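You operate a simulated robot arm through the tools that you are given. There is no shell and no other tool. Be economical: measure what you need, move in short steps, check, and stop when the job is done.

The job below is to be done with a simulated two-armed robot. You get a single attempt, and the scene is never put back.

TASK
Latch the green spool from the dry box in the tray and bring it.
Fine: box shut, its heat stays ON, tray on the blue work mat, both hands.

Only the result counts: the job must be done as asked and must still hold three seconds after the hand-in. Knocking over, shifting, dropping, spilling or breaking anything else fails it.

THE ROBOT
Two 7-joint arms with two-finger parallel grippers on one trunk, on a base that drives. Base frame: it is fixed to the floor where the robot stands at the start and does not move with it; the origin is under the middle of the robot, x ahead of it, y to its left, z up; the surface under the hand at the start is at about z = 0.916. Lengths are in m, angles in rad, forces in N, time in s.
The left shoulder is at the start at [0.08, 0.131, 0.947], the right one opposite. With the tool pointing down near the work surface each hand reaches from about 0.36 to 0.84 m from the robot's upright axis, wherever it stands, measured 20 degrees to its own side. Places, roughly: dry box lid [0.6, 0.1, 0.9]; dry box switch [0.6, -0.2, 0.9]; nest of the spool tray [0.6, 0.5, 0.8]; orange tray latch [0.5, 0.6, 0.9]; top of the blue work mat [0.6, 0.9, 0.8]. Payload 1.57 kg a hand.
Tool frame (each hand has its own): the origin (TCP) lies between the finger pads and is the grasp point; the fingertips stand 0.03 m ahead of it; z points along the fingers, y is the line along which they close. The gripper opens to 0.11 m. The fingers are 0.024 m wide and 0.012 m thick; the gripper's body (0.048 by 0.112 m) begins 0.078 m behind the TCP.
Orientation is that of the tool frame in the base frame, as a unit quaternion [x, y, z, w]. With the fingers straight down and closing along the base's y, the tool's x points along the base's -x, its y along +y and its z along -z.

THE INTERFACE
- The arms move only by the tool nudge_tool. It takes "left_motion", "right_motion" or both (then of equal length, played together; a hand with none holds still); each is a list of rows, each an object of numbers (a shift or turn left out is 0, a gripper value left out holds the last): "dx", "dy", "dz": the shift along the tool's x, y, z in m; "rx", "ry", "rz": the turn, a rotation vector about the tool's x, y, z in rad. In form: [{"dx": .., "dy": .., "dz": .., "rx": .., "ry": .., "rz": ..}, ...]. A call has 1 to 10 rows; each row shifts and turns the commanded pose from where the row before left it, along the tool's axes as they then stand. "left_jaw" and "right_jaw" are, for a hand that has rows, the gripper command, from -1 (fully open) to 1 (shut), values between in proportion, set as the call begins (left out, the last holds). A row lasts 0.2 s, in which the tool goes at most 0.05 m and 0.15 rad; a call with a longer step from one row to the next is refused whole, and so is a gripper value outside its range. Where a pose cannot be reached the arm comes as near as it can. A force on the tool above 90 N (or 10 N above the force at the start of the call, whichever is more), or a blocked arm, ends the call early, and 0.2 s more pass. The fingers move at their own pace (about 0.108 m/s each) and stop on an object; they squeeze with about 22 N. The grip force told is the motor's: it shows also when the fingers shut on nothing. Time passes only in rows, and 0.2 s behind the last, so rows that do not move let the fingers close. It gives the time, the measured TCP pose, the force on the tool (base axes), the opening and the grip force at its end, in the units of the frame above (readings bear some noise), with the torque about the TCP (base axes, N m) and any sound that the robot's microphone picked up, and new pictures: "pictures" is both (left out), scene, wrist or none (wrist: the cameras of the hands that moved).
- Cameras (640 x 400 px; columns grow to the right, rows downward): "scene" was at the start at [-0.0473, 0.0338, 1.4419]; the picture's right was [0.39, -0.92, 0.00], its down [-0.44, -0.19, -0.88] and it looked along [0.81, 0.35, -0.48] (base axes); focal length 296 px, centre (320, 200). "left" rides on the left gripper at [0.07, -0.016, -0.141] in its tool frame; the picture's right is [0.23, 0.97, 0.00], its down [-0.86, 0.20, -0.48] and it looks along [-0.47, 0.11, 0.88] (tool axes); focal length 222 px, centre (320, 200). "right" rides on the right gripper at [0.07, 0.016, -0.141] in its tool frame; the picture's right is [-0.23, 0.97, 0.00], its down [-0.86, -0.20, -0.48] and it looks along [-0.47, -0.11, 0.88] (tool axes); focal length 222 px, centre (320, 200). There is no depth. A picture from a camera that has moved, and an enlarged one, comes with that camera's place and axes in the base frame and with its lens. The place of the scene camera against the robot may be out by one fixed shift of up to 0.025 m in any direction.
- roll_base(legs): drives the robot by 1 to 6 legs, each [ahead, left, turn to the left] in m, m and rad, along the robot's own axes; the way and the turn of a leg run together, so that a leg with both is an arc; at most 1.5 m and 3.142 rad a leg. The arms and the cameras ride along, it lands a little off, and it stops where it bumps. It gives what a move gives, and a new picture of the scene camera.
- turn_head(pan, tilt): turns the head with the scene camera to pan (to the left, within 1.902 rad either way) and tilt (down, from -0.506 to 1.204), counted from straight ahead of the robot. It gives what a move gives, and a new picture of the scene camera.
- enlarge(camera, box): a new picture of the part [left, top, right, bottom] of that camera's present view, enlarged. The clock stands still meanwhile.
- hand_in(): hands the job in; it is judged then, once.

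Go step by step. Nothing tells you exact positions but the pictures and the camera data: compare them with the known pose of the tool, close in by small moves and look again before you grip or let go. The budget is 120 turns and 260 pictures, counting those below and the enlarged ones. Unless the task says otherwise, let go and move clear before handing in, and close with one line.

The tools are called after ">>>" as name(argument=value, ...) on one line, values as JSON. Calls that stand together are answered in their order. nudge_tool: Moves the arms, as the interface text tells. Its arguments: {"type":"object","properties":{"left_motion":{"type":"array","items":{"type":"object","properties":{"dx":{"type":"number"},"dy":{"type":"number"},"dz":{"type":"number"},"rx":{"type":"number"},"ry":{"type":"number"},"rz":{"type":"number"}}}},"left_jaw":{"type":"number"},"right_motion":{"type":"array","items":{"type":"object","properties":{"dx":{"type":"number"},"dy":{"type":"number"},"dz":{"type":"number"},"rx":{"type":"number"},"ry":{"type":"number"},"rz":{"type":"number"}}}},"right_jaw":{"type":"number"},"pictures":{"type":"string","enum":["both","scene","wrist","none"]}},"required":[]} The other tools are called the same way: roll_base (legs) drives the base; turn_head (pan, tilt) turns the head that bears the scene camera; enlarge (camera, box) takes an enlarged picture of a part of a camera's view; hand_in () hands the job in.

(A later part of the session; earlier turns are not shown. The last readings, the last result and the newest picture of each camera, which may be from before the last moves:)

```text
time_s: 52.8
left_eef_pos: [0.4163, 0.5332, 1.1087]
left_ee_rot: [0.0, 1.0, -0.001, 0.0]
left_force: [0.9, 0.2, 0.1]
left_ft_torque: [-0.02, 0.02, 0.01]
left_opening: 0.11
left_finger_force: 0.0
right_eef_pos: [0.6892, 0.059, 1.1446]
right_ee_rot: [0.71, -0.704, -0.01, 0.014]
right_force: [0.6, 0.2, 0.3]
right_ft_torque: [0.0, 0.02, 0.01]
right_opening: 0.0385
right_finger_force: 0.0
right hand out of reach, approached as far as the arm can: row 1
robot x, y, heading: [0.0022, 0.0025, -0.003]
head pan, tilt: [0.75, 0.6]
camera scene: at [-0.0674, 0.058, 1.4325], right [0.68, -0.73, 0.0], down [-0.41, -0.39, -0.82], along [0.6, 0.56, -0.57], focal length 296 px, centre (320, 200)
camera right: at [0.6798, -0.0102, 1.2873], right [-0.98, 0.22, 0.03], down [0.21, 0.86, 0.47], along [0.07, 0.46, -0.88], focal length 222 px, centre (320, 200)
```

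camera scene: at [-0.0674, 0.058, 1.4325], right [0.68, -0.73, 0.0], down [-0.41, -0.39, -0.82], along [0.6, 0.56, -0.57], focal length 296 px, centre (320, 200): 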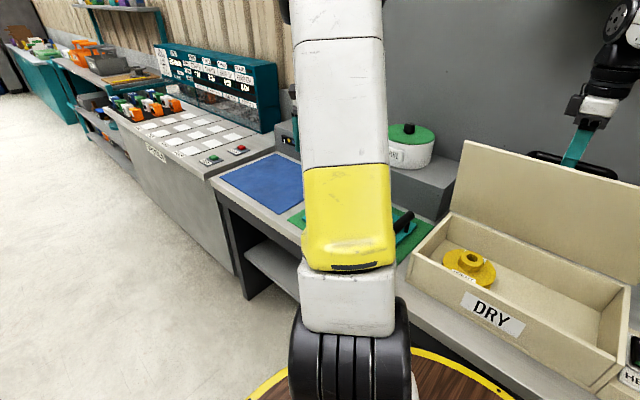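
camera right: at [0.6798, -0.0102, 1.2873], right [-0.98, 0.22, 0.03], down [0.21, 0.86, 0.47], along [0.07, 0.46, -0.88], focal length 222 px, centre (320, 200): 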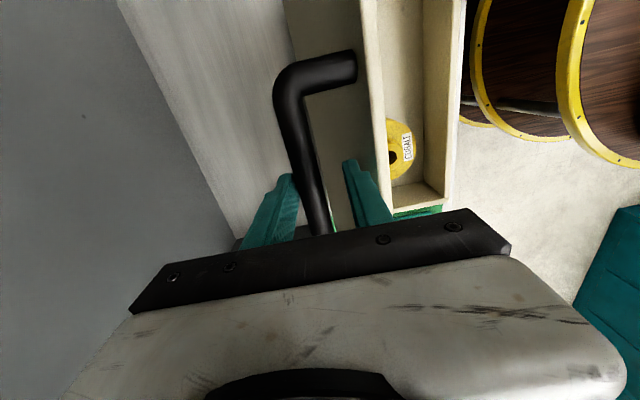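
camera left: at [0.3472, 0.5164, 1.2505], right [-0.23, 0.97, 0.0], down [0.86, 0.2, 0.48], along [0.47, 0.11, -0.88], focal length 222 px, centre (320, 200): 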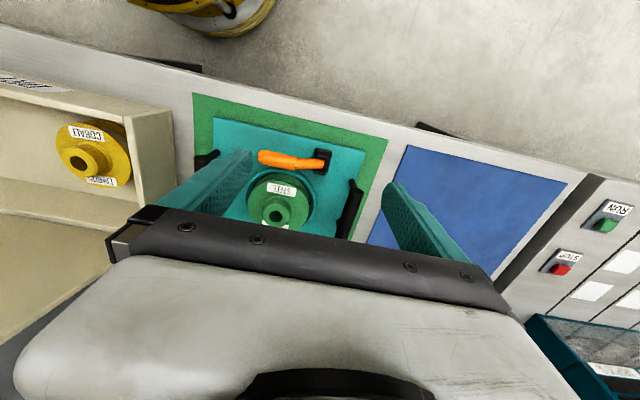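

>>> nudge_tool(right_motion=[{"dy": -0.006}, {"dy": -0.006}, {"dz": 0.004}, {}], pictures="wrist")

>>> nudge_tool(right_motion=[{}, {}, {}], right_jaw=1, pictures="wrist")

```text
time_s: 53.8
left_eef_pos: [0.4167, 0.5326, 1.1103]
left_ee_rot: [0.0, 1.0, 0.001, 0.0]
left_force: [0.2, -0.4, -0.3]
left_ft_torque: [-0.01, -0.03, 0.02]
left_opening: 0.11
left_finger_force: 0.0
right_eef_pos: [0.7013, 0.0572, 1.1403]
right_ee_rot: [0.71, -0.704, -0.01, 0.014]
right_force: [0.9, -0.5, -0.4]
right_ft_torque: [0.0, 0.01, 0.01]
right_opening: 0.0387
right_finger_force: 0.1
robot x, y, heading: [-0.0045, 0.0016, -0.004]
head pan, tilt: [0.75, 0.6]
camera right: at [0.6919, -0.0105, 1.2831], right [-0.98, 0.22, 0.03], down [0.21, 0.86, 0.47], along [0.07, 0.46, -0.88], focal length 222 px, centre (320, 200)
```

right: 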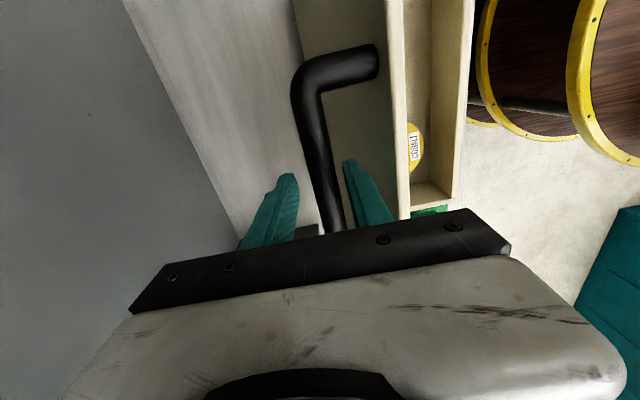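

```text
time_s: 54.6
left_eef_pos: [0.415, 0.5333, 1.1102]
left_ee_rot: [0.001, 1.0, 0.0, 0.0]
left_force: [0.9, 0.8, 0.0]
left_ft_torque: [0.0, -0.02, -0.01]
left_opening: 0.1102
left_finger_force: 0.0
right_eef_pos: [0.6976, 0.0564, 1.1403]
right_ee_rot: [0.71, -0.704, -0.013, 0.018]
right_force: [-45.1, -5.8, -10.7]
right_ft_torque: [0.5, 0.49, -0.85]
right_opening: 0.0199
right_finger_force: 34.0
robot x, y, heading: [-0.0002, 0.0011, -0.001]
head pan, tilt: [0.75, 0.6]
camera right: at [0.6888, -0.0101, 1.2834], right [-0.98, 0.22, 0.04], down [0.21, 0.86, 0.46], along [0.07, 0.46, -0.89], focal length 222 px, centre (320, 200)
```

right: 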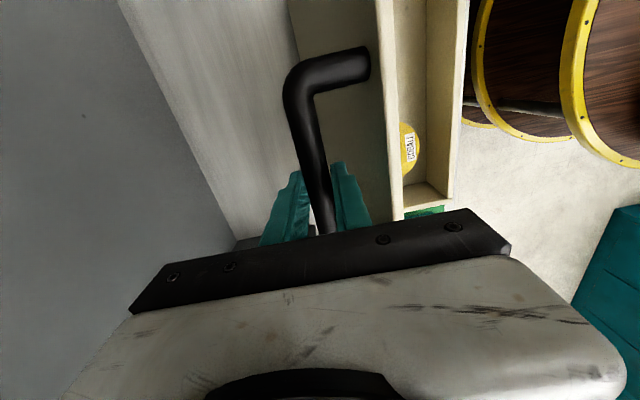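

Gripped on the bar. I'll retrace the arc to lower the lid, first part.

>>> nudge_tool(right_motion=[{"dy": 0.0185, "dz": 0.001}, {"dy": 0.0185, "dz": 0.0015}, {"dy": 0.0218, "dz": 0.0048}, {"dy": 0.0217, "dz": 0.0068}, {"dy": 0.0206, "dz": 0.009}, {"dy": 0.0196, "dz": 0.011}, {"dy": 0.0183, "dz": 0.013}, {"dy": 0.0172, "dz": 0.0145}, {}], pictures="scene")

```text
time_s: 56.6
left_eef_pos: [0.4173, 0.5335, 1.109]
left_ee_rot: [0.0, 1.0, 0.0, 0.0]
left_force: [-0.6, 1.2, 0.6]
left_ft_torque: [-0.01, 0.01, -0.02]
left_opening: 0.1101
left_finger_force: 0.1
right_eef_pos: [0.543, 0.0569, 1.0849]
right_ee_rot: [0.711, -0.703, -0.01, 0.013]
right_force: [3.0, 12.9, -2.7]
right_ft_torque: [0.83, -0.2, -0.8]
right_opening: 0.0197
right_finger_force: 33.7
robot x, y, heading: [-0.0065, 0.0017, -0.002]
head pan, tilt: [0.75, 0.6]
camera scene: at [-0.0672, 0.0587, 1.4325], right [0.68, -0.73, 0.0], down [-0.41, -0.39, -0.82], along [0.6, 0.56, -0.57], focal length 296 px, centre (320, 200)
```

scene: 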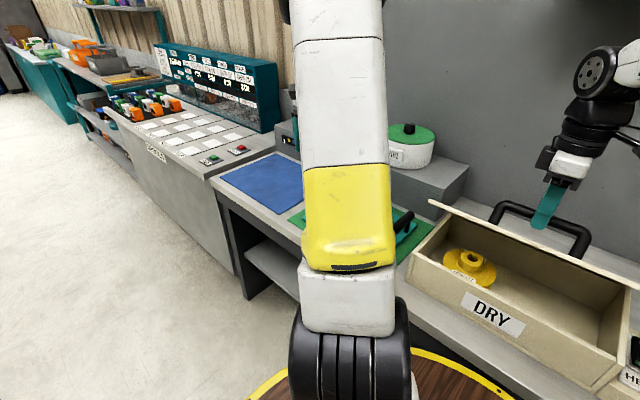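

>>> nudge_tool(right_motion=[{"dy": 0.0152, "dz": 0.0165}, {"dy": 0.014, "dz": 0.0175}, {"dy": 0.012, "dz": 0.0192}, {"dy": 0.01, "dz": 0.02}, {"dy": 0.0075, "dz": 0.0205}, {"dy": 0.004, "dz": 0.012}, {}], pictures="scene")

>>> turn_head(pan=0.3, tilt=0.6)

```text
time_s: 58.2
left_eef_pos: [0.418, 0.5325, 1.1078]
left_ee_rot: [0.0, 1.0, 0.0, -0.001]
left_force: [-0.7, -0.9, -0.1]
left_ft_torque: [0.02, 0.03, -0.02]
left_opening: 0.11
left_finger_force: 0.0
right_eef_pos: [0.481, 0.0541, 0.979]
right_ee_rot: [0.711, -0.703, -0.009, 0.012]
right_force: [32.2, 7.2, -8.8]
right_ft_torque: [-0.44, -0.58, -0.37]
right_opening: 0.0197
right_finger_force: 33.6
robot x, y, heading: [0.0003, 0.0013, -0.003]
head pan, tilt: [0.75, 0.6]
camera scene: at [-0.0656, 0.0583, 1.4326], right [0.68, -0.73, 0.0], down [-0.41, -0.39, -0.82], along [0.6, 0.56, -0.57], focal length 296 px, centre (320, 200)
```

scene: 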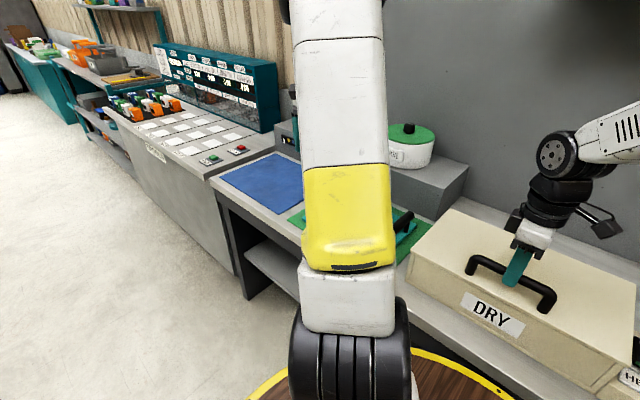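

```text
time_s: 59.1
left_eef_pos: [0.4181, 0.5328, 1.1087]
left_ee_rot: [0.0, 1.0, 0.001, -0.001]
left_force: [-0.3, 0.5, -0.3]
left_ft_torque: [0.0, 0.0, 0.01]
left_opening: 0.1101
left_finger_force: 0.0
right_eef_pos: [0.4804, 0.0531, 0.9795]
right_ee_rot: [0.709, -0.705, -0.01, 0.012]
right_force: [39.1, -1.4, -12.4]
right_ft_torque: [-0.43, -0.59, -0.49]
right_opening: 0.0195
right_finger_force: 33.9
robot x, y, heading: [-0.0011, -0.0009, 0.003]
head pan, tilt: [0.3, 0.6]
camera scene: at [-0.0456, 0.0239, 1.4326], right [0.3, -0.96, 0.0], down [-0.54, -0.17, -0.82], along [0.79, 0.24, -0.57], focal length 296 px, centre (320, 200)
```

scene: 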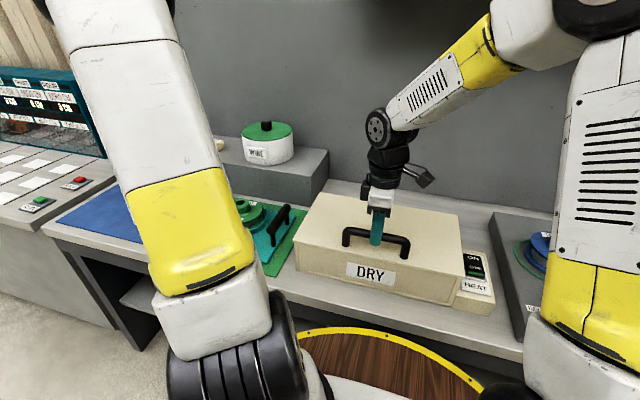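

>>> nudge_tool(right_motion=[{"dy": -0.005, "dz": 0.003}, {"dz": 0.004}, {"dz": 0.004}, {}, {}], pictures="none")

>>> enlarge(camera="scene", box=[280, 170, 510, 320])

```text
time_s: 60.3
left_eef_pos: [0.4154, 0.5328, 1.1096]
left_ee_rot: [0.0, 1.0, 0.0, 0.0]
left_force: [1.0, -0.8, -0.8]
left_ft_torque: [-0.02, 0.0, 0.02]
left_opening: 0.1098
left_finger_force: 0.0
right_eef_pos: [0.4798, 0.0559, 0.9697]
right_ee_rot: [0.711, -0.703, -0.011, 0.014]
right_force: [-11.7, 3.5, 25.8]
right_ft_torque: [0.14, 0.17, -0.69]
right_opening: 0.0195
right_finger_force: 33.5
robot x, y, heading: [-0.0015, 0.0014, -0.0]
head pan, tilt: [0.3, 0.6]
```

```text
2.67 times, centred on (395, 245) of scene
camera zoom: at [-0.0489, 0.024, 1.4325], right [0.3, -0.96, 0.0], down [-0.54, -0.17, -0.83], along [0.79, 0.24, -0.56], focal length 790 px, centre (120, 80)
```

zoom: 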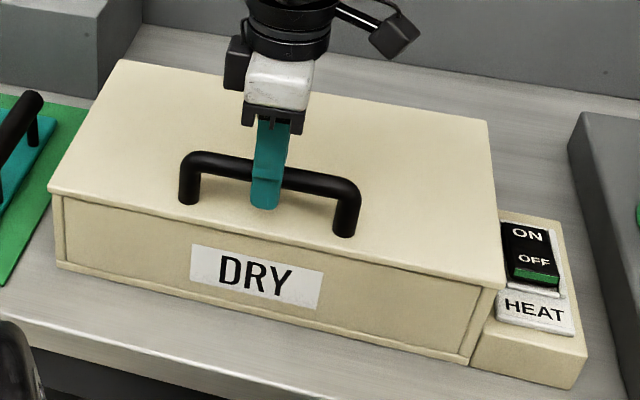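

The lid is flush shut and the switch still shows ON. Releasing the handle, rising and turning the right hand back.

>>> nudge_tool(right_motion=[{}, {}, {}, {"dz": -0.03}, {"dz": -0.04}, {"dz": -0.04}, {"dz": -0.04}, {"dz": -0.04}, {}], right_jaw=-1, pictures="none")

>>> nudge_tool(right_motion=[{"rz": 0.15}, {"rz": 0.15}, {"rz": 0.15}, {"rz": 0.15}, {"rz": 0.15}, {"rz": 0.15}, {"rz": 0.15}, {"rz": 0.15}, {"rz": 0.15}, {"rz": 0.15}], left_motion=[{"dz": -0.02, "dy": -0.02}, {"dz": -0.02, "dy": -0.02}, {"dy": -0.02}, {"dy": -0.02}, {"dy": -0.02}, {}, {}, {}, {}, {}])

>>> enlarge(camera="scene", box=[280, 170, 510, 320])

```text
time_s: 62.3
left_eef_pos: [0.4174, 0.5324, 1.1088]
left_ee_rot: [0.0, 1.0, 0.001, 0.0]
left_force: [0.6, 0.0, -0.5]
left_ft_torque: [0.02, 0.0, 0.01]
left_opening: 0.1098
left_finger_force: 0.0
right_eef_pos: [0.4895, 0.056, 1.1585]
right_ee_rot: [0.711, -0.703, -0.01, 0.015]
right_force: [-0.1, 0.2, -0.2]
right_ft_torque: [-0.03, 0.0, 0.04]
right_opening: 0.1098
right_finger_force: 0.1
robot x, y, heading: [0.002, -0.0042, 0.004]
head pan, tilt: [0.3, 0.6]
```

```text
time_s: 64.5
left_eef_pos: [0.4163, 0.4321, 1.149]
left_ee_rot: [0.0, 1.0, 0.0, 0.001]
left_force: [-0.1, 0.5, 0.1]
left_ft_torque: [0.0, -0.02, -0.03]
left_opening: 0.1103
left_finger_force: 0.1
right_eef_pos: [0.4884, 0.0564, 1.1596]
right_ee_rot: [-0.04, 0.999, -0.003, -0.016]
right_force: [0.8, -0.8, 0.4]
right_ft_torque: [-0.02, 0.02, -0.04]
right_opening: 0.11
right_finger_force: 0.1
robot x, y, heading: [-0.0035, -0.0001, 0.001]
head pan, tilt: [0.3, 0.6]
camera scene: at [-0.0477, 0.0238, 1.4325], right [0.3, -0.96, 0.0], down [-0.54, -0.17, -0.82], along [0.79, 0.24, -0.57], focal length 296 px, centre (320, 200)
camera right: at [0.4234, 0.0677, 1.3035], right [0.15, 0.99, -0.01], down [0.88, -0.13, 0.45], along [0.44, -0.08, -0.89], focal length 222 px, centre (320, 200)
camera left: at [0.3466, 0.415, 1.2907], right [-0.23, 0.97, 0.0], down [0.86, 0.2, 0.48], along [0.47, 0.11, -0.88], focal length 222 px, centre (320, 200)
```

scene: 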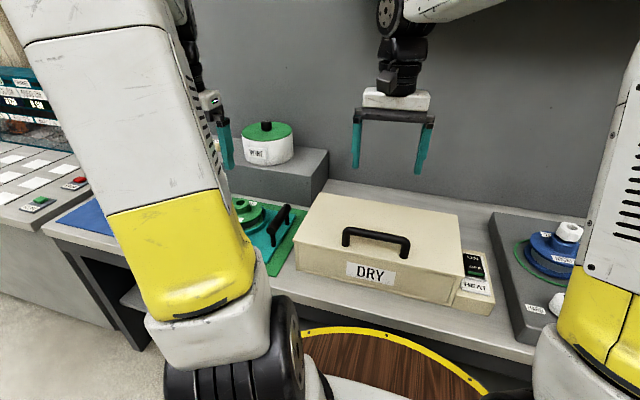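
right: 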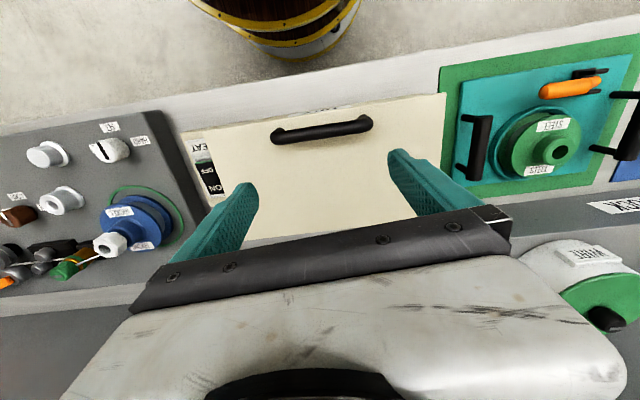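
left: 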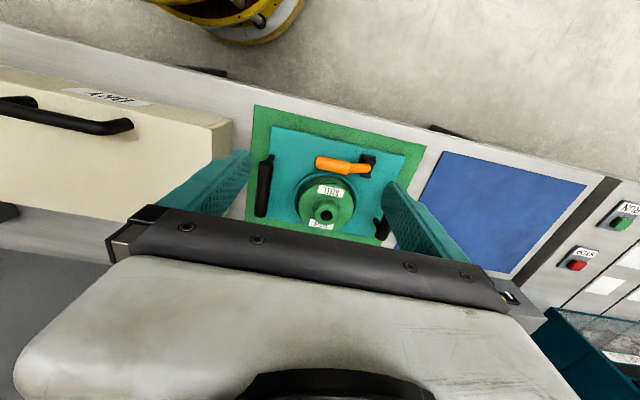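

```text
2.67 times, centred on (395, 245) of scene
camera zoom: at [-0.0477, 0.0238, 1.4325], right [0.3, -0.96, 0.0], down [-0.54, -0.17, -0.82], along [0.79, 0.24, -0.57], focal length 790 px, centre (120, 80)
```

zoom: 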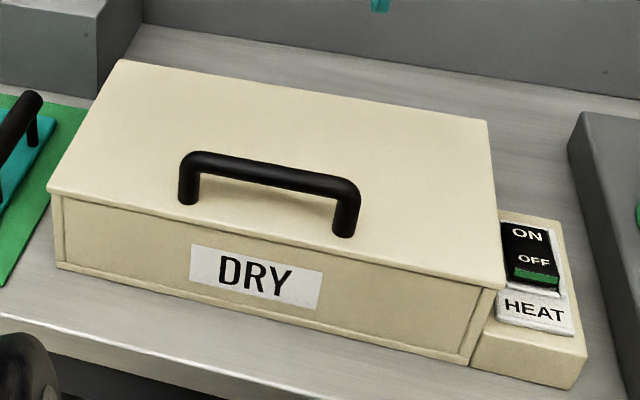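

The box is shut with heat ON. I'll square up the right hand, then drive 0.25 m left so both tray handles are in comfortable reach.

>>> nudge_tool(right_motion=[{"rx": -0.006, "ry": -0.032, "rz": 0.08}, {"dz": -0.03}, {}], pictures="none")

>>> roll_base(legs=[[0, 0.25, 0]])

>>> turn_head(pan=0.3, tilt=0.7)

```text
time_s: 65.3
left_eef_pos: [0.4152, 0.4307, 1.1491]
left_ee_rot: [0.0, 1.0, 0.0, 0.001]
left_force: [-0.1, -0.4, -0.3]
left_ft_torque: [-0.01, -0.03, 0.04]
left_opening: 0.11
left_finger_force: 0.1
right_eef_pos: [0.487, 0.0562, 1.189]
right_ee_rot: [0.0, 1.0, 0.001, 0.0]
right_force: [0.3, 0.4, 0.0]
right_ft_torque: [0.02, 0.05, 0.04]
right_opening: 0.1097
right_finger_force: 0.1
robot x, y, heading: [0.0001, 0.0018, 0.003]
head pan, tilt: [0.3, 0.6]
```

```text
time_s: 67.1
left_eef_pos: [0.4171, 0.6828, 1.1496]
left_ee_rot: [0.001, 1.0, 0.0, -0.001]
left_force: [-1.1, 0.4, 0.2]
left_ft_torque: [0.03, 0.03, -0.03]
left_opening: 0.1096
left_finger_force: 0.1
right_eef_pos: [0.4886, 0.3077, 1.189]
right_ee_rot: [0.0, 1.0, 0.001, -0.001]
right_force: [0.0, -0.4, 0.3]
right_ft_torque: [-0.02, 0.02, 0.0]
right_opening: 0.1099
right_finger_force: 0.1
robot x, y, heading: [-0.0006, 0.2535, -0.003]
head pan, tilt: [0.3, 0.6]
camera scene: at [-0.0475, 0.2758, 1.4325], right [0.29, -0.96, 0.0], down [-0.54, -0.17, -0.82], along [0.79, 0.24, -0.57], focal length 296 px, centre (320, 200)
```

scene: 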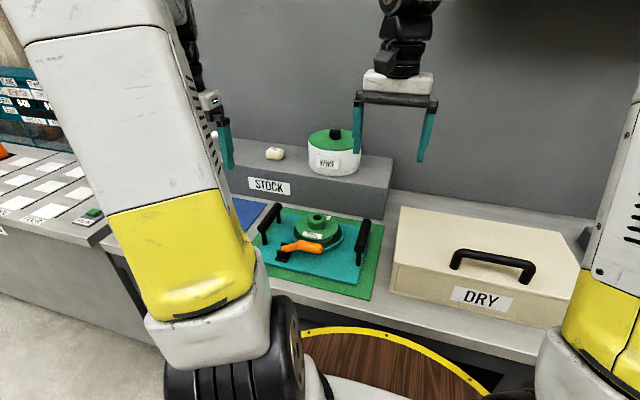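

```text
time_s: 67.8
left_eef_pos: [0.4175, 0.6834, 1.1503]
left_ee_rot: [0.0, 1.0, 0.0, 0.0]
left_force: [-0.9, -0.1, -0.1]
left_ft_torque: [0.02, -0.02, 0.01]
left_opening: 0.1101
left_finger_force: 0.0
right_eef_pos: [0.4876, 0.3072, 1.1889]
right_ee_rot: [0.0, 1.0, 0.0, -0.001]
right_force: [-0.1, 0.4, 0.0]
right_ft_torque: [-0.02, 0.01, 0.02]
right_opening: 0.11
right_finger_force: 0.0
robot x, y, heading: [0.0011, 0.2555, -0.003]
head pan, tilt: [0.3, 0.7]
camera scene: at [-0.0507, 0.2749, 1.4239], right [0.29, -0.96, 0.0], down [-0.62, -0.19, -0.77], along [0.73, 0.23, -0.64], focal length 296 px, centre (320, 200)
```

scene: 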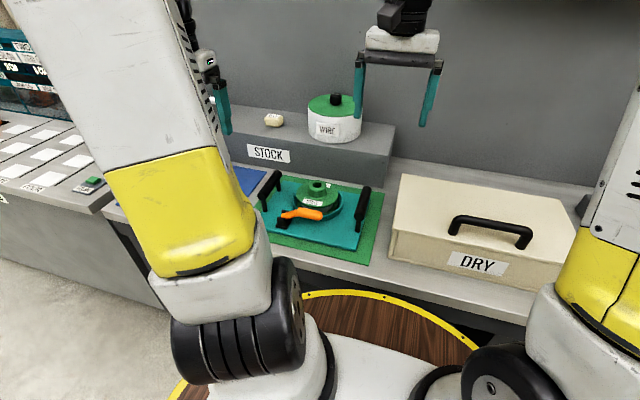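

Clear view of the tray now. Zooming on spool, latch and handles.

>>> enlarge(camera="scene", box=[245, 160, 395, 270])

>>> enlarge(camera="right", box=[200, 40, 480, 240])

>>> enlarge(camera="left", box=[100, 80, 460, 240])

```text
3.64 times, centred on (320, 215) of scene
camera zoom: at [-0.0507, 0.2749, 1.4239], right [0.29, -0.96, 0.0], down [-0.62, -0.19, -0.77], along [0.73, 0.23, -0.64], focal length 1078 px, centre (320, 146)
```

zoom: 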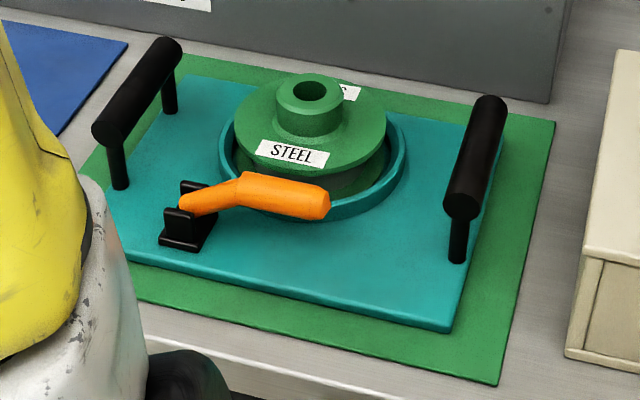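

```text
2.00 times, centred on (340, 140) of right
camera zoom: at [0.4197, 0.3243, 1.3312], right [0.23, 0.97, 0.0], down [0.86, -0.2, 0.48], along [0.46, -0.11, -0.88], focal length 444 px, centre (280, 320)
```

zoom: 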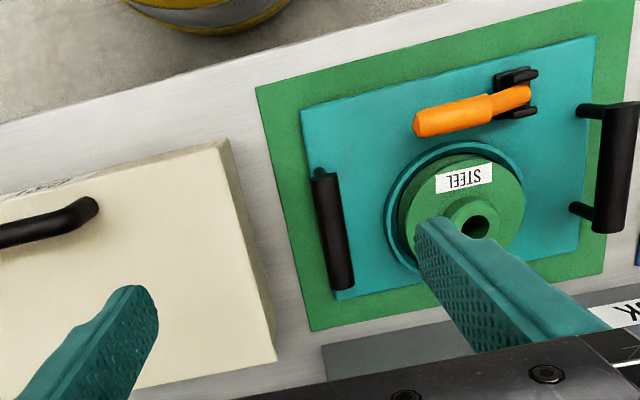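

```text
1.78 times, centred on (280, 160) of left
camera zoom: at [0.3473, 0.6665, 1.2908], right [-0.23, 0.97, 0.0], down [0.86, 0.2, 0.48], along [0.47, 0.11, -0.88], focal length 395 px, centre (391, 271)
```

zoom: 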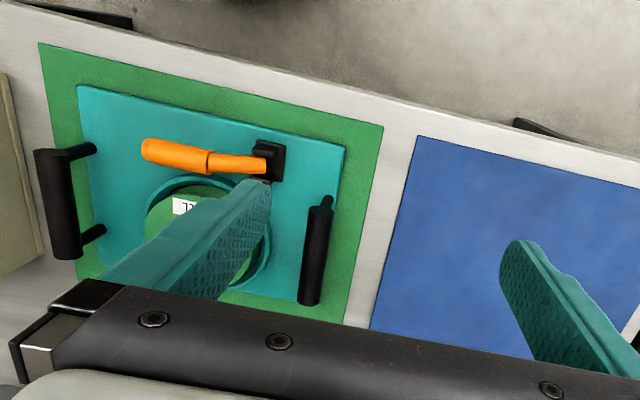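

The spool sits level in the nest and the lever lies flat. Handles triangulate to right (0.570, 0.346, 0.875) and left (0.567, 0.628, 0.872); bringing both hands above them.

>>> nudge_tool(left_motion=[{"dx": -0.0376, "dy": -0.0139}, {"dx": -0.0376, "dy": -0.0139}, {"dx": -0.0376, "dy": -0.0139}, {"dx": -0.0376, "dy": -0.0139}, {"dz": 0.04}, {"dz": 0.04}, {"dz": 0.04}, {"dz": 0.04}, {"dz": 0.04}, {}], right_motion=[{"dx": -0.0206, "dy": 0.0097}, {"dx": -0.0206, "dy": 0.0097}, {"dx": -0.0206, "dy": 0.0097}, {"dx": -0.0206, "dy": 0.0097}, {"dz": 0.048}, {"dz": 0.048}, {"dz": 0.048}, {"dz": 0.048}, {"dz": 0.047}, {}], left_jaw=-0.27, right_jaw=-0.27)

>>> enlarge(camera="scene", box=[235, 120, 415, 270])

```text
time_s: 70.0
left_eef_pos: [0.5685, 0.6255, 0.9469]
left_ee_rot: [0.002, 1.0, 0.0, 0.0]
left_force: [0.1, 0.6, 0.5]
left_ft_torque: [-0.03, -0.02, -0.02]
left_opening: 0.0699
left_finger_force: 0.0
right_eef_pos: [0.5686, 0.3466, 0.9488]
right_ee_rot: [0.0, 1.0, 0.001, -0.001]
right_force: [0.6, -0.5, 0.3]
right_ft_torque: [-0.02, 0.05, 0.0]
right_opening: 0.0697
right_finger_force: 0.1
robot x, y, heading: [0.0012, 0.2487, 0.001]
head pan, tilt: [0.3, 0.7]
camera scene: at [-0.0507, 0.2749, 1.4239], right [0.29, -0.96, 0.0], down [-0.62, -0.19, -0.76], along [0.73, 0.23, -0.64], focal length 296 px, centre (320, 200)
camera right: at [0.5009, 0.3633, 1.0914], right [0.23, 0.97, 0.0], down [0.86, -0.2, 0.48], along [0.46, -0.11, -0.88], focal length 222 px, centre (320, 200)
camera left: at [0.4981, 0.6097, 1.0887], right [-0.23, 0.97, 0.0], down [0.86, 0.2, 0.48], along [0.47, 0.11, -0.88], focal length 222 px, centre (320, 200)
```

scene: 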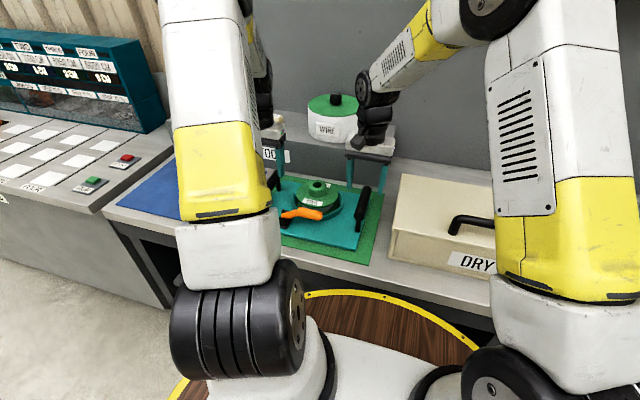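
right: 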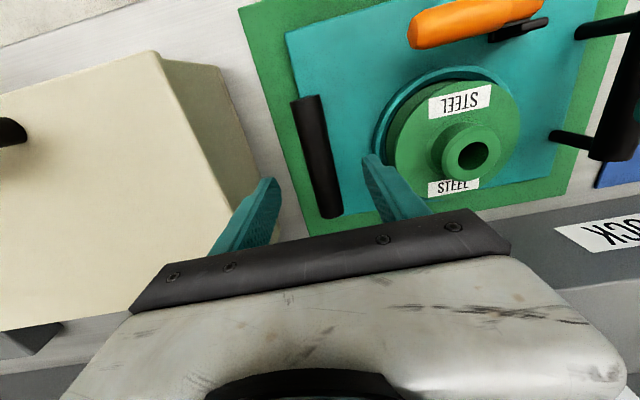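
left: 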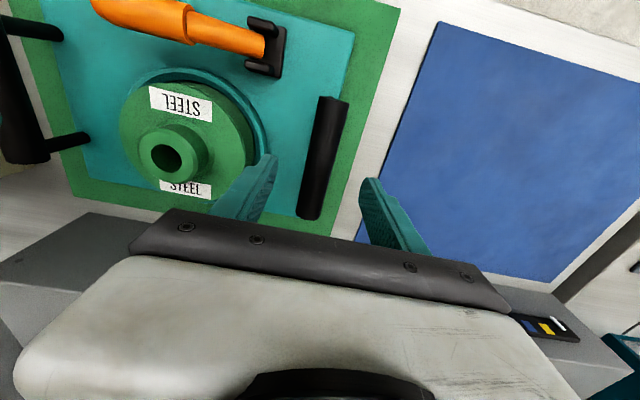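

```text
2.67 times, centred on (325, 195) of scene
camera zoom: at [-0.0507, 0.2749, 1.4239], right [0.29, -0.96, 0.0], down [-0.62, -0.19, -0.76], along [0.73, 0.23, -0.64], focal length 790 px, centre (307, 213)
```

zoom: 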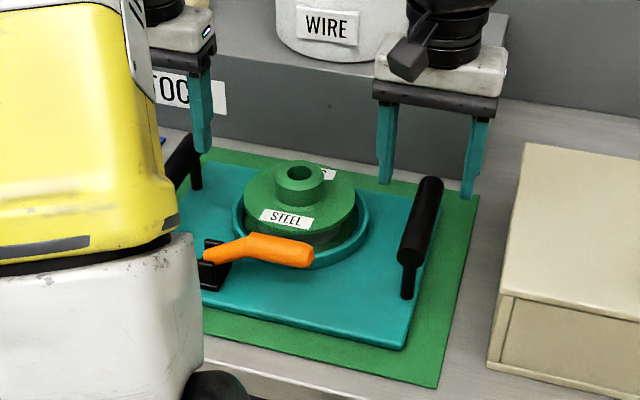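

Both hands are aligned to within 2 mm. Lowering to the bars.

>>> nudge_tool(left_motion=[{"dy": 0.002, "dz": 0.025}, {"dz": 0.025}, {"dz": 0.022}, {}], right_motion=[{"dy": -0.001, "dz": 0.025}, {"dz": 0.025}, {"dz": 0.023}, {}], pictures="wrist")

>>> enlarge(camera="scene", box=[255, 120, 405, 260])

```text
time_s: 71.0
left_eef_pos: [0.5669, 0.6287, 0.8772]
left_ee_rot: [0.001, 1.0, 0.0, 0.0]
left_force: [0.2, -0.5, -0.3]
left_ft_torque: [0.01, 0.01, -0.01]
left_opening: 0.0701
left_finger_force: 0.0
right_eef_pos: [0.5689, 0.3453, 0.8774]
right_ee_rot: [0.0, 1.0, 0.001, -0.001]
right_force: [-0.2, 0.7, -0.3]
right_ft_torque: [-0.01, 0.01, -0.02]
right_opening: 0.0699
right_finger_force: 0.1
robot x, y, heading: [-0.0005, 0.2507, 0.003]
head pan, tilt: [0.3, 0.7]
camera right: at [0.5015, 0.3623, 1.0201], right [0.23, 0.97, 0.0], down [0.86, -0.2, 0.48], along [0.46, -0.11, -0.88], focal length 222 px, centre (320, 200)
camera left: at [0.4969, 0.6128, 1.0187], right [-0.23, 0.97, 0.0], down [0.86, 0.2, 0.48], along [0.47, 0.11, -0.88], focal length 222 px, centre (320, 200)
```

right: 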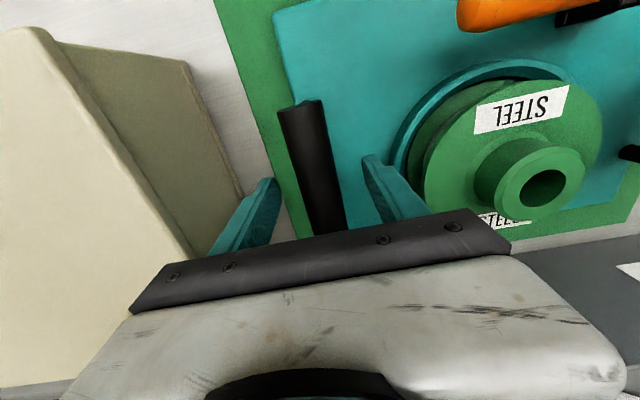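
left: 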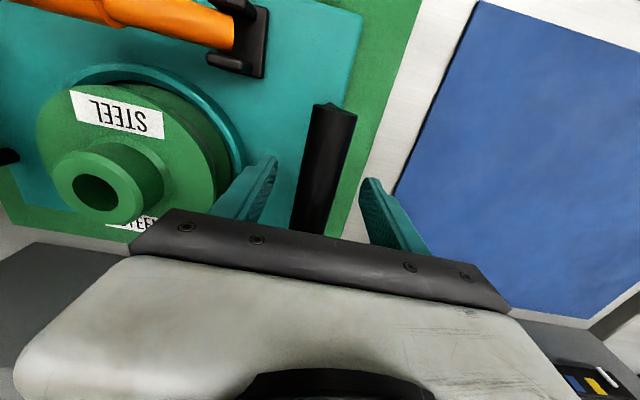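

```text
2.86 times, centred on (330, 190) of scene
camera zoom: at [-0.0507, 0.2749, 1.4239], right [0.29, -0.96, 0.0], down [-0.62, -0.19, -0.76], along [0.73, 0.23, -0.64], focal length 847 px, centre (291, 229)
```

zoom: 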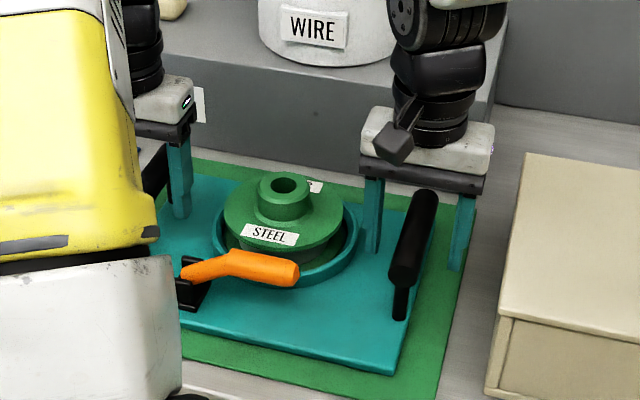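

Both bars are between the fingers. Closing.

>>> nudge_tool(left_motion=[{}, {}, {}, {}], right_motion=[{}, {}, {}, {}], left_jaw=1, right_jaw=1, pictures="none")

>>> nudge_tool(left_motion=[{"dz": -0.008}, {"dz": -0.012}, {"dz": -0.015}, {}], right_motion=[{"dz": -0.008}, {"dz": -0.012}, {"dz": -0.015}, {}], pictures="both")

>>> enlarge(camera="scene", box=[255, 120, 405, 260])

```text
time_s: 72.0
left_eef_pos: [0.5659, 0.6274, 0.878]
left_ee_rot: [0.002, 1.0, 0.0, -0.001]
left_force: [-1.3, -21.2, 3.0]
left_ft_torque: [-0.09, 0.26, -0.03]
left_opening: 0.0277
left_finger_force: 21.4
right_eef_pos: [0.569, 0.3485, 0.8782]
right_ee_rot: [-0.001, 1.0, 0.003, -0.001]
right_force: [0.1, 17.2, -0.8]
right_ft_torque: [-0.03, -0.18, -0.21]
right_opening: 0.0278
right_finger_force: 22.0
robot x, y, heading: [-0.0014, 0.2546, 0.002]
head pan, tilt: [0.3, 0.7]
```

```text
time_s: 73.0
left_eef_pos: [0.5664, 0.6262, 0.9137]
left_ee_rot: [0.002, 1.0, -0.001, -0.001]
left_force: [-0.8, -30.6, -7.5]
left_ft_torque: [0.11, 0.56, -0.01]
left_opening: 0.0278
left_finger_force: 21.8
right_eef_pos: [0.5702, 0.3477, 0.9121]
right_ee_rot: [-0.001, 1.0, 0.001, -0.001]
right_force: [1.1, 29.5, -7.0]
right_ft_torque: [0.01, -0.4, -0.24]
right_opening: 0.0277
right_finger_force: 22.4
robot x, y, heading: [-0.0017, 0.2484, -0.001]
head pan, tilt: [0.3, 0.7]
camera scene: at [-0.0502, 0.2751, 1.4239], right [0.29, -0.96, 0.0], down [-0.62, -0.19, -0.76], along [0.73, 0.23, -0.64], focal length 296 px, centre (320, 200)
camera right: at [0.5015, 0.3631, 1.0547], right [0.23, 0.97, 0.0], down [0.86, -0.2, 0.48], along [0.46, -0.1, -0.88], focal length 222 px, centre (320, 200)
camera left: at [0.498, 0.6112, 1.0538], right [-0.22, 0.97, 0.0], down [0.86, 0.2, 0.48], along [0.47, 0.1, -0.88], focal length 222 px, centre (320, 200)
```

scene: 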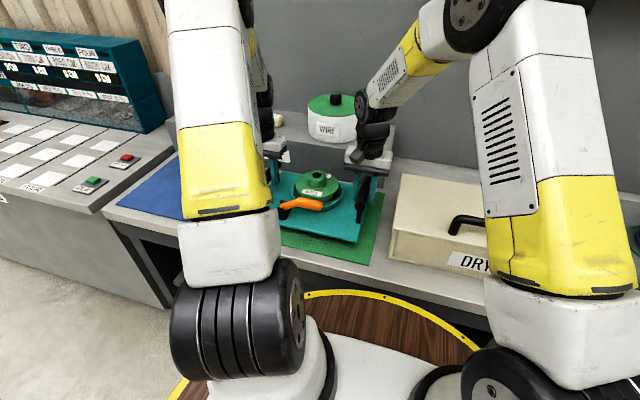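
right: 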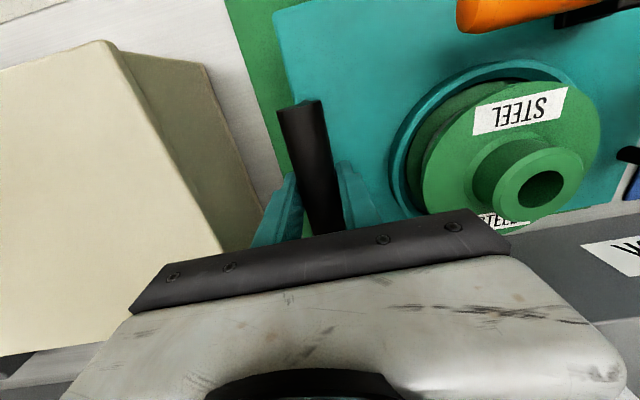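
left: 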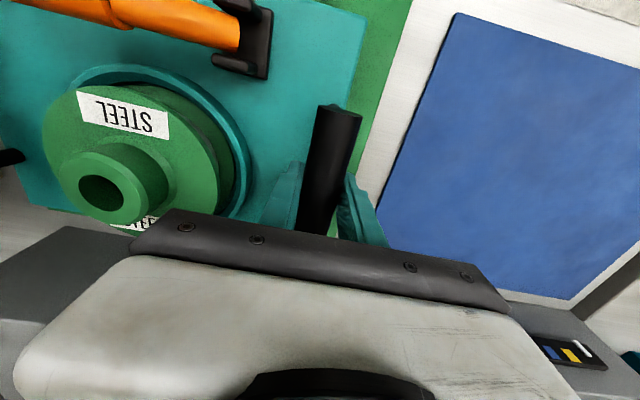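

```text
2.86 times, centred on (330, 190) of scene
camera zoom: at [-0.0502, 0.2751, 1.4239], right [0.29, -0.96, 0.0], down [-0.62, -0.19, -0.76], along [0.73, 0.23, -0.64], focal length 847 px, centre (291, 229)
```

zoom: 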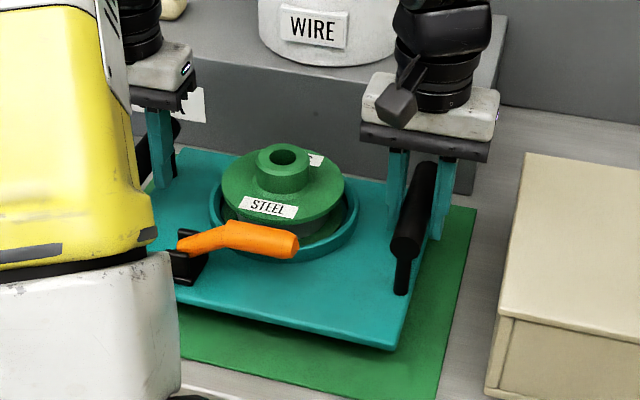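

The tray is lifted level with the spool and latch steady. I'll ease the sideways squeeze, raise a bit more, then drive left toward the mat (centre about x 0.57, y 0.905).

>>> nudge_tool(left_motion=[{"dz": -0.01, "dy": -0.001}, {"dz": -0.015, "dy": -0.001}, {"dz": -0.015}, {"dz": -0.01}, {}], right_motion=[{"dz": -0.01, "dy": 0.001}, {"dz": -0.015, "dy": 0.001}, {"dz": -0.015}, {"dz": -0.01}, {}], pictures="none")

>>> turn_head(pan=0.75, tilt=0.6)

```text
time_s: 74.2
left_eef_pos: [0.5676, 0.6266, 0.9621]
left_ee_rot: [0.001, 1.0, 0.0, 0.0]
left_force: [-0.8, -20.2, -6.3]
left_ft_torque: [-0.05, -0.47, 0.02]
left_opening: 0.0277
left_finger_force: 22.2
right_eef_pos: [0.5704, 0.3475, 0.9625]
right_ee_rot: [0.0, 1.0, 0.001, -0.001]
right_force: [-0.3, 20.0, -6.9]
right_ft_torque: [-0.13, 0.51, -0.05]
right_opening: 0.0278
right_finger_force: 22.2
robot x, y, heading: [-0.0049, 0.2486, -0.001]
head pan, tilt: [0.3, 0.7]
```

```text
time_s: 75.1
left_eef_pos: [0.5688, 0.6274, 0.9617]
left_ee_rot: [0.001, 1.0, 0.001, 0.0]
left_force: [0.9, -16.4, -6.0]
left_ft_torque: [-0.04, -0.18, 0.12]
left_opening: 0.0278
left_finger_force: 22.2
right_eef_pos: [0.5714, 0.3476, 0.9615]
right_ee_rot: [-0.001, 1.0, 0.001, -0.002]
right_force: [0.3, 16.9, -7.6]
right_ft_torque: [-0.02, 0.3, 0.1]
right_opening: 0.0276
right_finger_force: 22.1
robot x, y, heading: [0.0006, 0.2515, 0.002]
head pan, tilt: [0.75, 0.6]
camera scene: at [-0.0667, 0.3102, 1.4325], right [0.68, -0.73, 0.0], down [-0.41, -0.38, -0.82], along [0.6, 0.56, -0.57], focal length 296 px, centre (320, 200)
```

scene: 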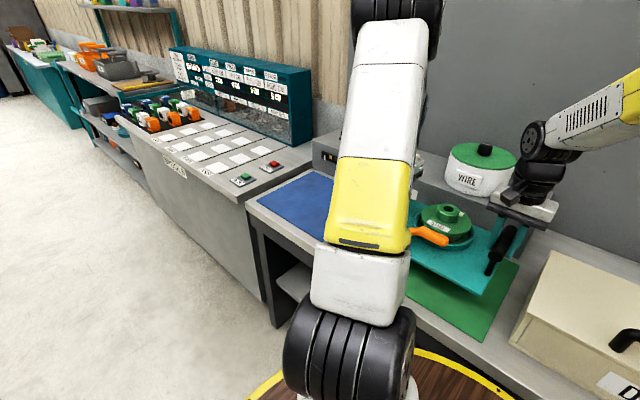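

>>> roll_base(legs=[[0, 0.21, 0]])

```text
time_s: 76.8
left_eef_pos: [0.5717, 0.841, 0.9615]
left_ee_rot: [0.003, 1.0, 0.0, 0.0]
left_force: [-0.8, -12.6, -6.2]
left_ft_torque: [0.01, 0.08, 0.03]
left_opening: 0.0276
left_finger_force: 22.2
right_eef_pos: [0.5714, 0.5605, 0.9621]
right_ee_rot: [0.003, 1.0, 0.001, -0.001]
right_force: [-0.9, 11.6, -6.6]
right_ft_torque: [0.02, 0.0, 0.04]
right_opening: 0.0279
right_finger_force: 21.8
robot x, y, heading: [0.0026, 0.4677, -0.004]
head pan, tilt: [0.75, 0.6]
camera scene: at [-0.0656, 0.5262, 1.4326], right [0.68, -0.74, 0.0], down [-0.42, -0.38, -0.82], along [0.61, 0.56, -0.57], focal length 296 px, centre (320, 200)
```

scene: 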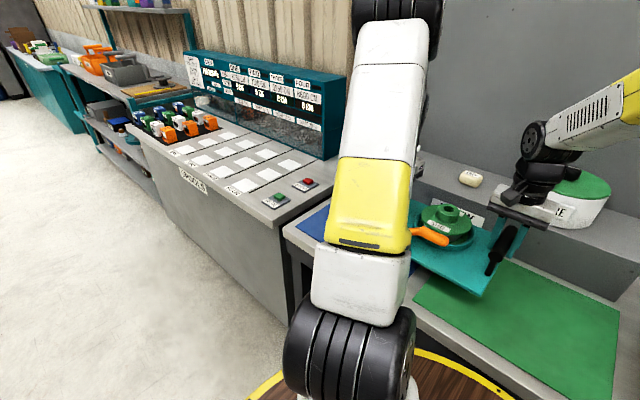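

>>> roll_base(legs=[[0, 0.2, 0]])

>>> enlarge(camera="left", box=[0, 0, 640, 400])

>>> enlarge(camera="right", box=[0, 0, 640, 400])

>>> turn_head(pan=0.3, tilt=0.7)

```text
time_s: 78.4
left_eef_pos: [0.5691, 1.0456, 0.9611]
left_ee_rot: [0.001, 1.0, -0.001, 0.0]
left_force: [0.2, -1.0, -7.4]
left_ft_torque: [0.03, -0.02, 0.08]
left_opening: 0.0276
left_finger_force: 22.0
right_eef_pos: [0.5722, 0.7661, 0.9615]
right_ee_rot: [-0.001, 1.0, 0.001, -0.001]
right_force: [-0.4, 0.1, -5.5]
right_ft_torque: [0.02, 0.09, 0.07]
right_opening: 0.0277
right_finger_force: 22.1
robot x, y, heading: [0.002, 0.6724, -0.002]
head pan, tilt: [0.75, 0.6]
camera scene: at [-0.0651, 0.7292, 1.4326], right [0.68, -0.73, 0.0], down [-0.41, -0.38, -0.82], along [0.6, 0.56, -0.57], focal length 296 px, centre (320, 200)
```

scene: 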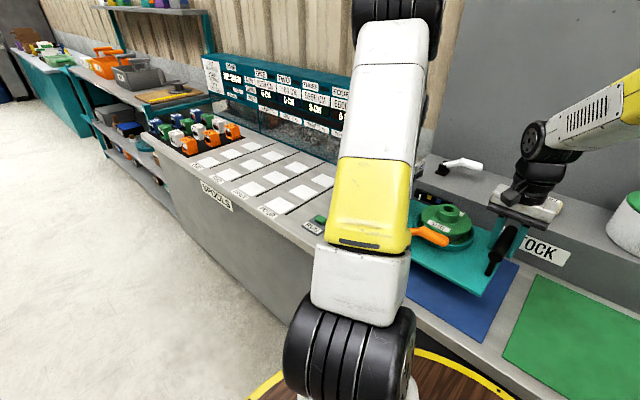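

```text
1.00 times, centred on (320, 200) of left (not enlarged: the box is as wide or as high as the picture)
camera zoom: at [0.4999, 1.0296, 1.1022], right [-0.23, 0.97, 0.0], down [0.86, 0.2, 0.48], along [0.47, 0.11, -0.88], focal length 222 px, centre (320, 200)
```

zoom: 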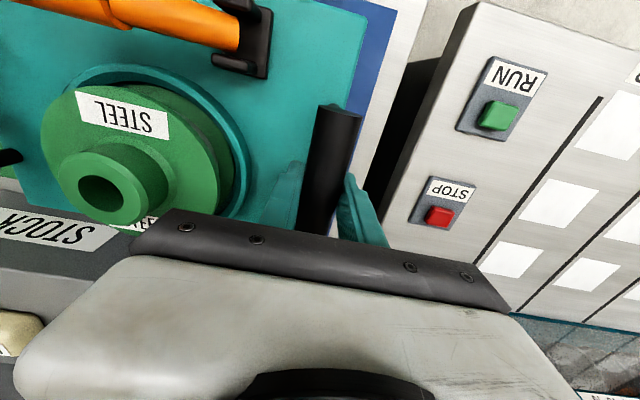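

```text
1.00 times, centred on (320, 200) of right (not enlarged: the box is as wide or as high as the picture)
camera zoom: at [0.5042, 0.7827, 1.1041], right [0.23, 0.97, 0.0], down [0.86, -0.2, 0.48], along [0.46, -0.11, -0.88], focal length 222 px, centre (320, 200)
```

zoom: 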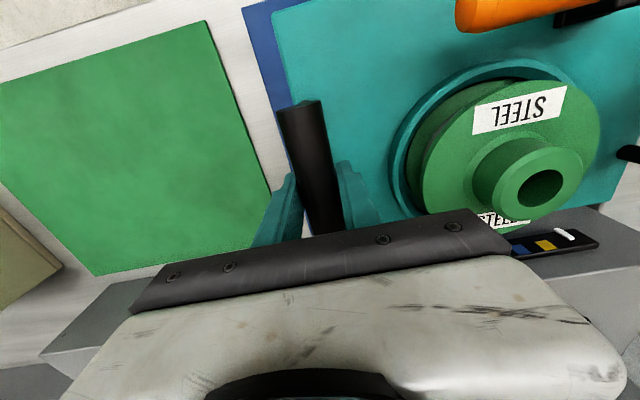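

```text
time_s: 79.3
left_eef_pos: [0.5706, 1.0455, 0.9609]
left_ee_rot: [0.001, 1.0, -0.001, 0.0]
left_force: [-0.7, -0.7, -7.3]
left_ft_torque: [-0.15, 0.1, 0.07]
left_opening: 0.0275
left_finger_force: 21.8
right_eef_pos: [0.5736, 0.7659, 0.9618]
right_ee_rot: [0.0, 1.0, 0.0, -0.001]
right_force: [0.3, 0.4, -7.9]
right_ft_torque: [-0.12, -0.01, -0.07]
right_opening: 0.0277
right_finger_force: 22.1
robot x, y, heading: [0.0023, 0.6704, -0.002]
head pan, tilt: [0.3, 0.7]
camera scene: at [-0.0486, 0.6941, 1.4239], right [0.3, -0.96, 0.0], down [-0.62, -0.19, -0.76], along [0.73, 0.23, -0.64], focal length 296 px, centre (320, 200)
```

scene: 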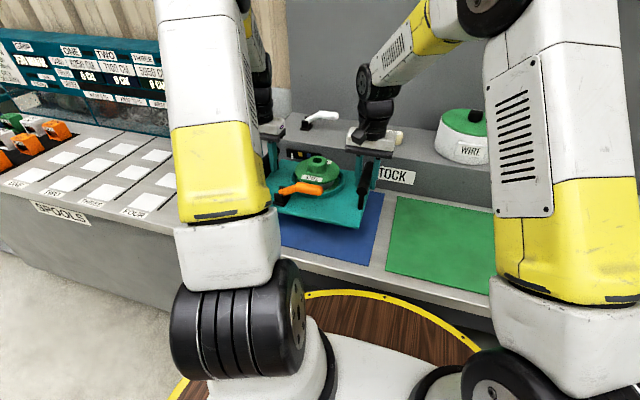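

The tray is centred over the blue mat (mat y ≈ 0.717–1.087, tray ≈ 0.759–1.053). Lowering together.

>>> nudge_tool(left_motion=[{"dz": 0.02}, {"dz": 0.02}, {"dz": 0.018}, {"dz": 0.012}, {}], right_motion=[{"dz": 0.02}, {"dz": 0.02}, {"dz": 0.018}, {"dz": 0.012}, {}], pictures="none")

>>> enlarge(camera="scene", box=[235, 110, 415, 270])

```text
time_s: 80.5
left_eef_pos: [0.5693, 1.0463, 0.8891]
left_ee_rot: [0.001, 1.0, 0.0, 0.0]
left_force: [0.5, 2.5, -8.3]
left_ft_torque: [0.06, 0.11, 0.1]
left_opening: 0.0275
left_finger_force: 21.7
right_eef_pos: [0.5725, 0.7662, 0.8906]
right_ee_rot: [0.0, 1.0, 0.001, -0.002]
right_force: [-0.5, -2.6, -5.3]
right_ft_torque: [0.14, -0.02, 0.13]
right_opening: 0.0281
right_finger_force: 21.9
robot x, y, heading: [0.0016, 0.6713, 0.0]
head pan, tilt: [0.3, 0.7]
```

```text
2.50 times, centred on (325, 190) of scene
camera zoom: at [-0.0486, 0.6941, 1.4239], right [0.29, -0.96, 0.0], down [-0.62, -0.19, -0.76], along [0.73, 0.23, -0.64], focal length 741 px, centre (308, 225)
```

zoom: 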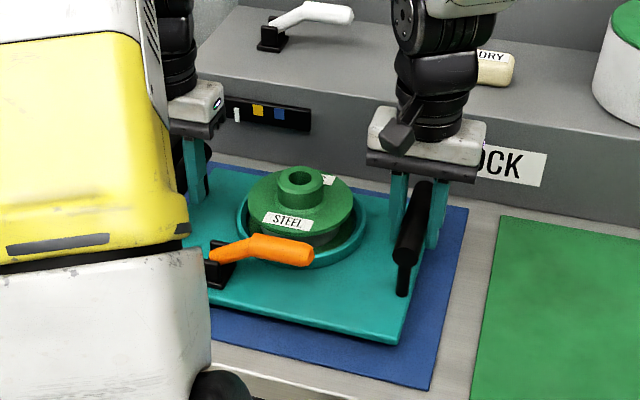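

>>> nudge_tool(left_motion=[{"dz": 0.004}, {"dz": 0.004}, {"dz": 0.003}, {}, {}], right_motion=[{"dz": 0.004}, {"dz": 0.004}, {"dz": 0.003}, {}, {}], pictures="none")

```text
time_s: 81.7
left_eef_pos: [0.569, 1.0456, 0.88]
left_ee_rot: [0.001, 1.0, 0.001, -0.001]
left_force: [-2.0, -0.4, -5.7]
left_ft_torque: [-0.04, 0.16, -0.13]
left_opening: 0.0275
left_finger_force: 21.9
right_eef_pos: [0.5718, 0.7664, 0.8819]
right_ee_rot: [0.0, 1.0, 0.0, -0.002]
right_force: [0.6, 0.2, -6.8]
right_ft_torque: [-0.03, -0.06, -0.18]
right_opening: 0.0277
right_finger_force: 22.1
robot x, y, heading: [0.0019, 0.6735, -0.003]
head pan, tilt: [0.3, 0.7]
```

Still bearing the full weight; a few millimetres more.

>>> nudge_tool(left_motion=[{"dz": 0.002}, {"dz": 0.002}, {}, {}], right_motion=[{"dz": 0.002}, {"dz": 0.002}, {}, {}], pictures="none")

>>> enlarge(camera="scene", box=[255, 160, 395, 270])

```text
time_s: 82.7
left_eef_pos: [0.5691, 1.0467, 0.8774]
left_ee_rot: [0.001, 1.0, 0.0, 0.001]
left_force: [1.2, -3.5, 17.0]
left_ft_torque: [0.0, 0.0, 0.0]
left_opening: 0.0278
left_finger_force: 22.0
right_eef_pos: [0.5719, 0.7654, 0.8777]
right_ee_rot: [0.0, 1.0, 0.002, 0.0]
right_force: [0.9, 1.6, 13.9]
right_ft_torque: [0.05, 0.23, -0.12]
right_opening: 0.0276
right_finger_force: 21.5
robot x, y, heading: [0.0044, 0.6714, -0.004]
head pan, tilt: [0.3, 0.7]
```

```text
3.64 times, centred on (325, 215) of scene
camera zoom: at [-0.0498, 0.6935, 1.4239], right [0.29, -0.96, 0.0], down [-0.62, -0.19, -0.77], along [0.73, 0.23, -0.64], focal length 1078 px, centre (302, 146)
```

zoom: 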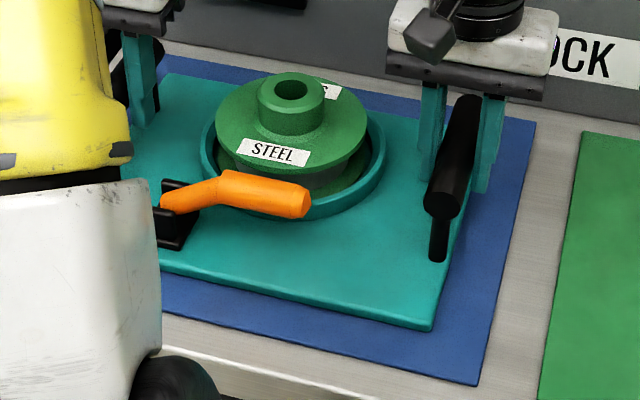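

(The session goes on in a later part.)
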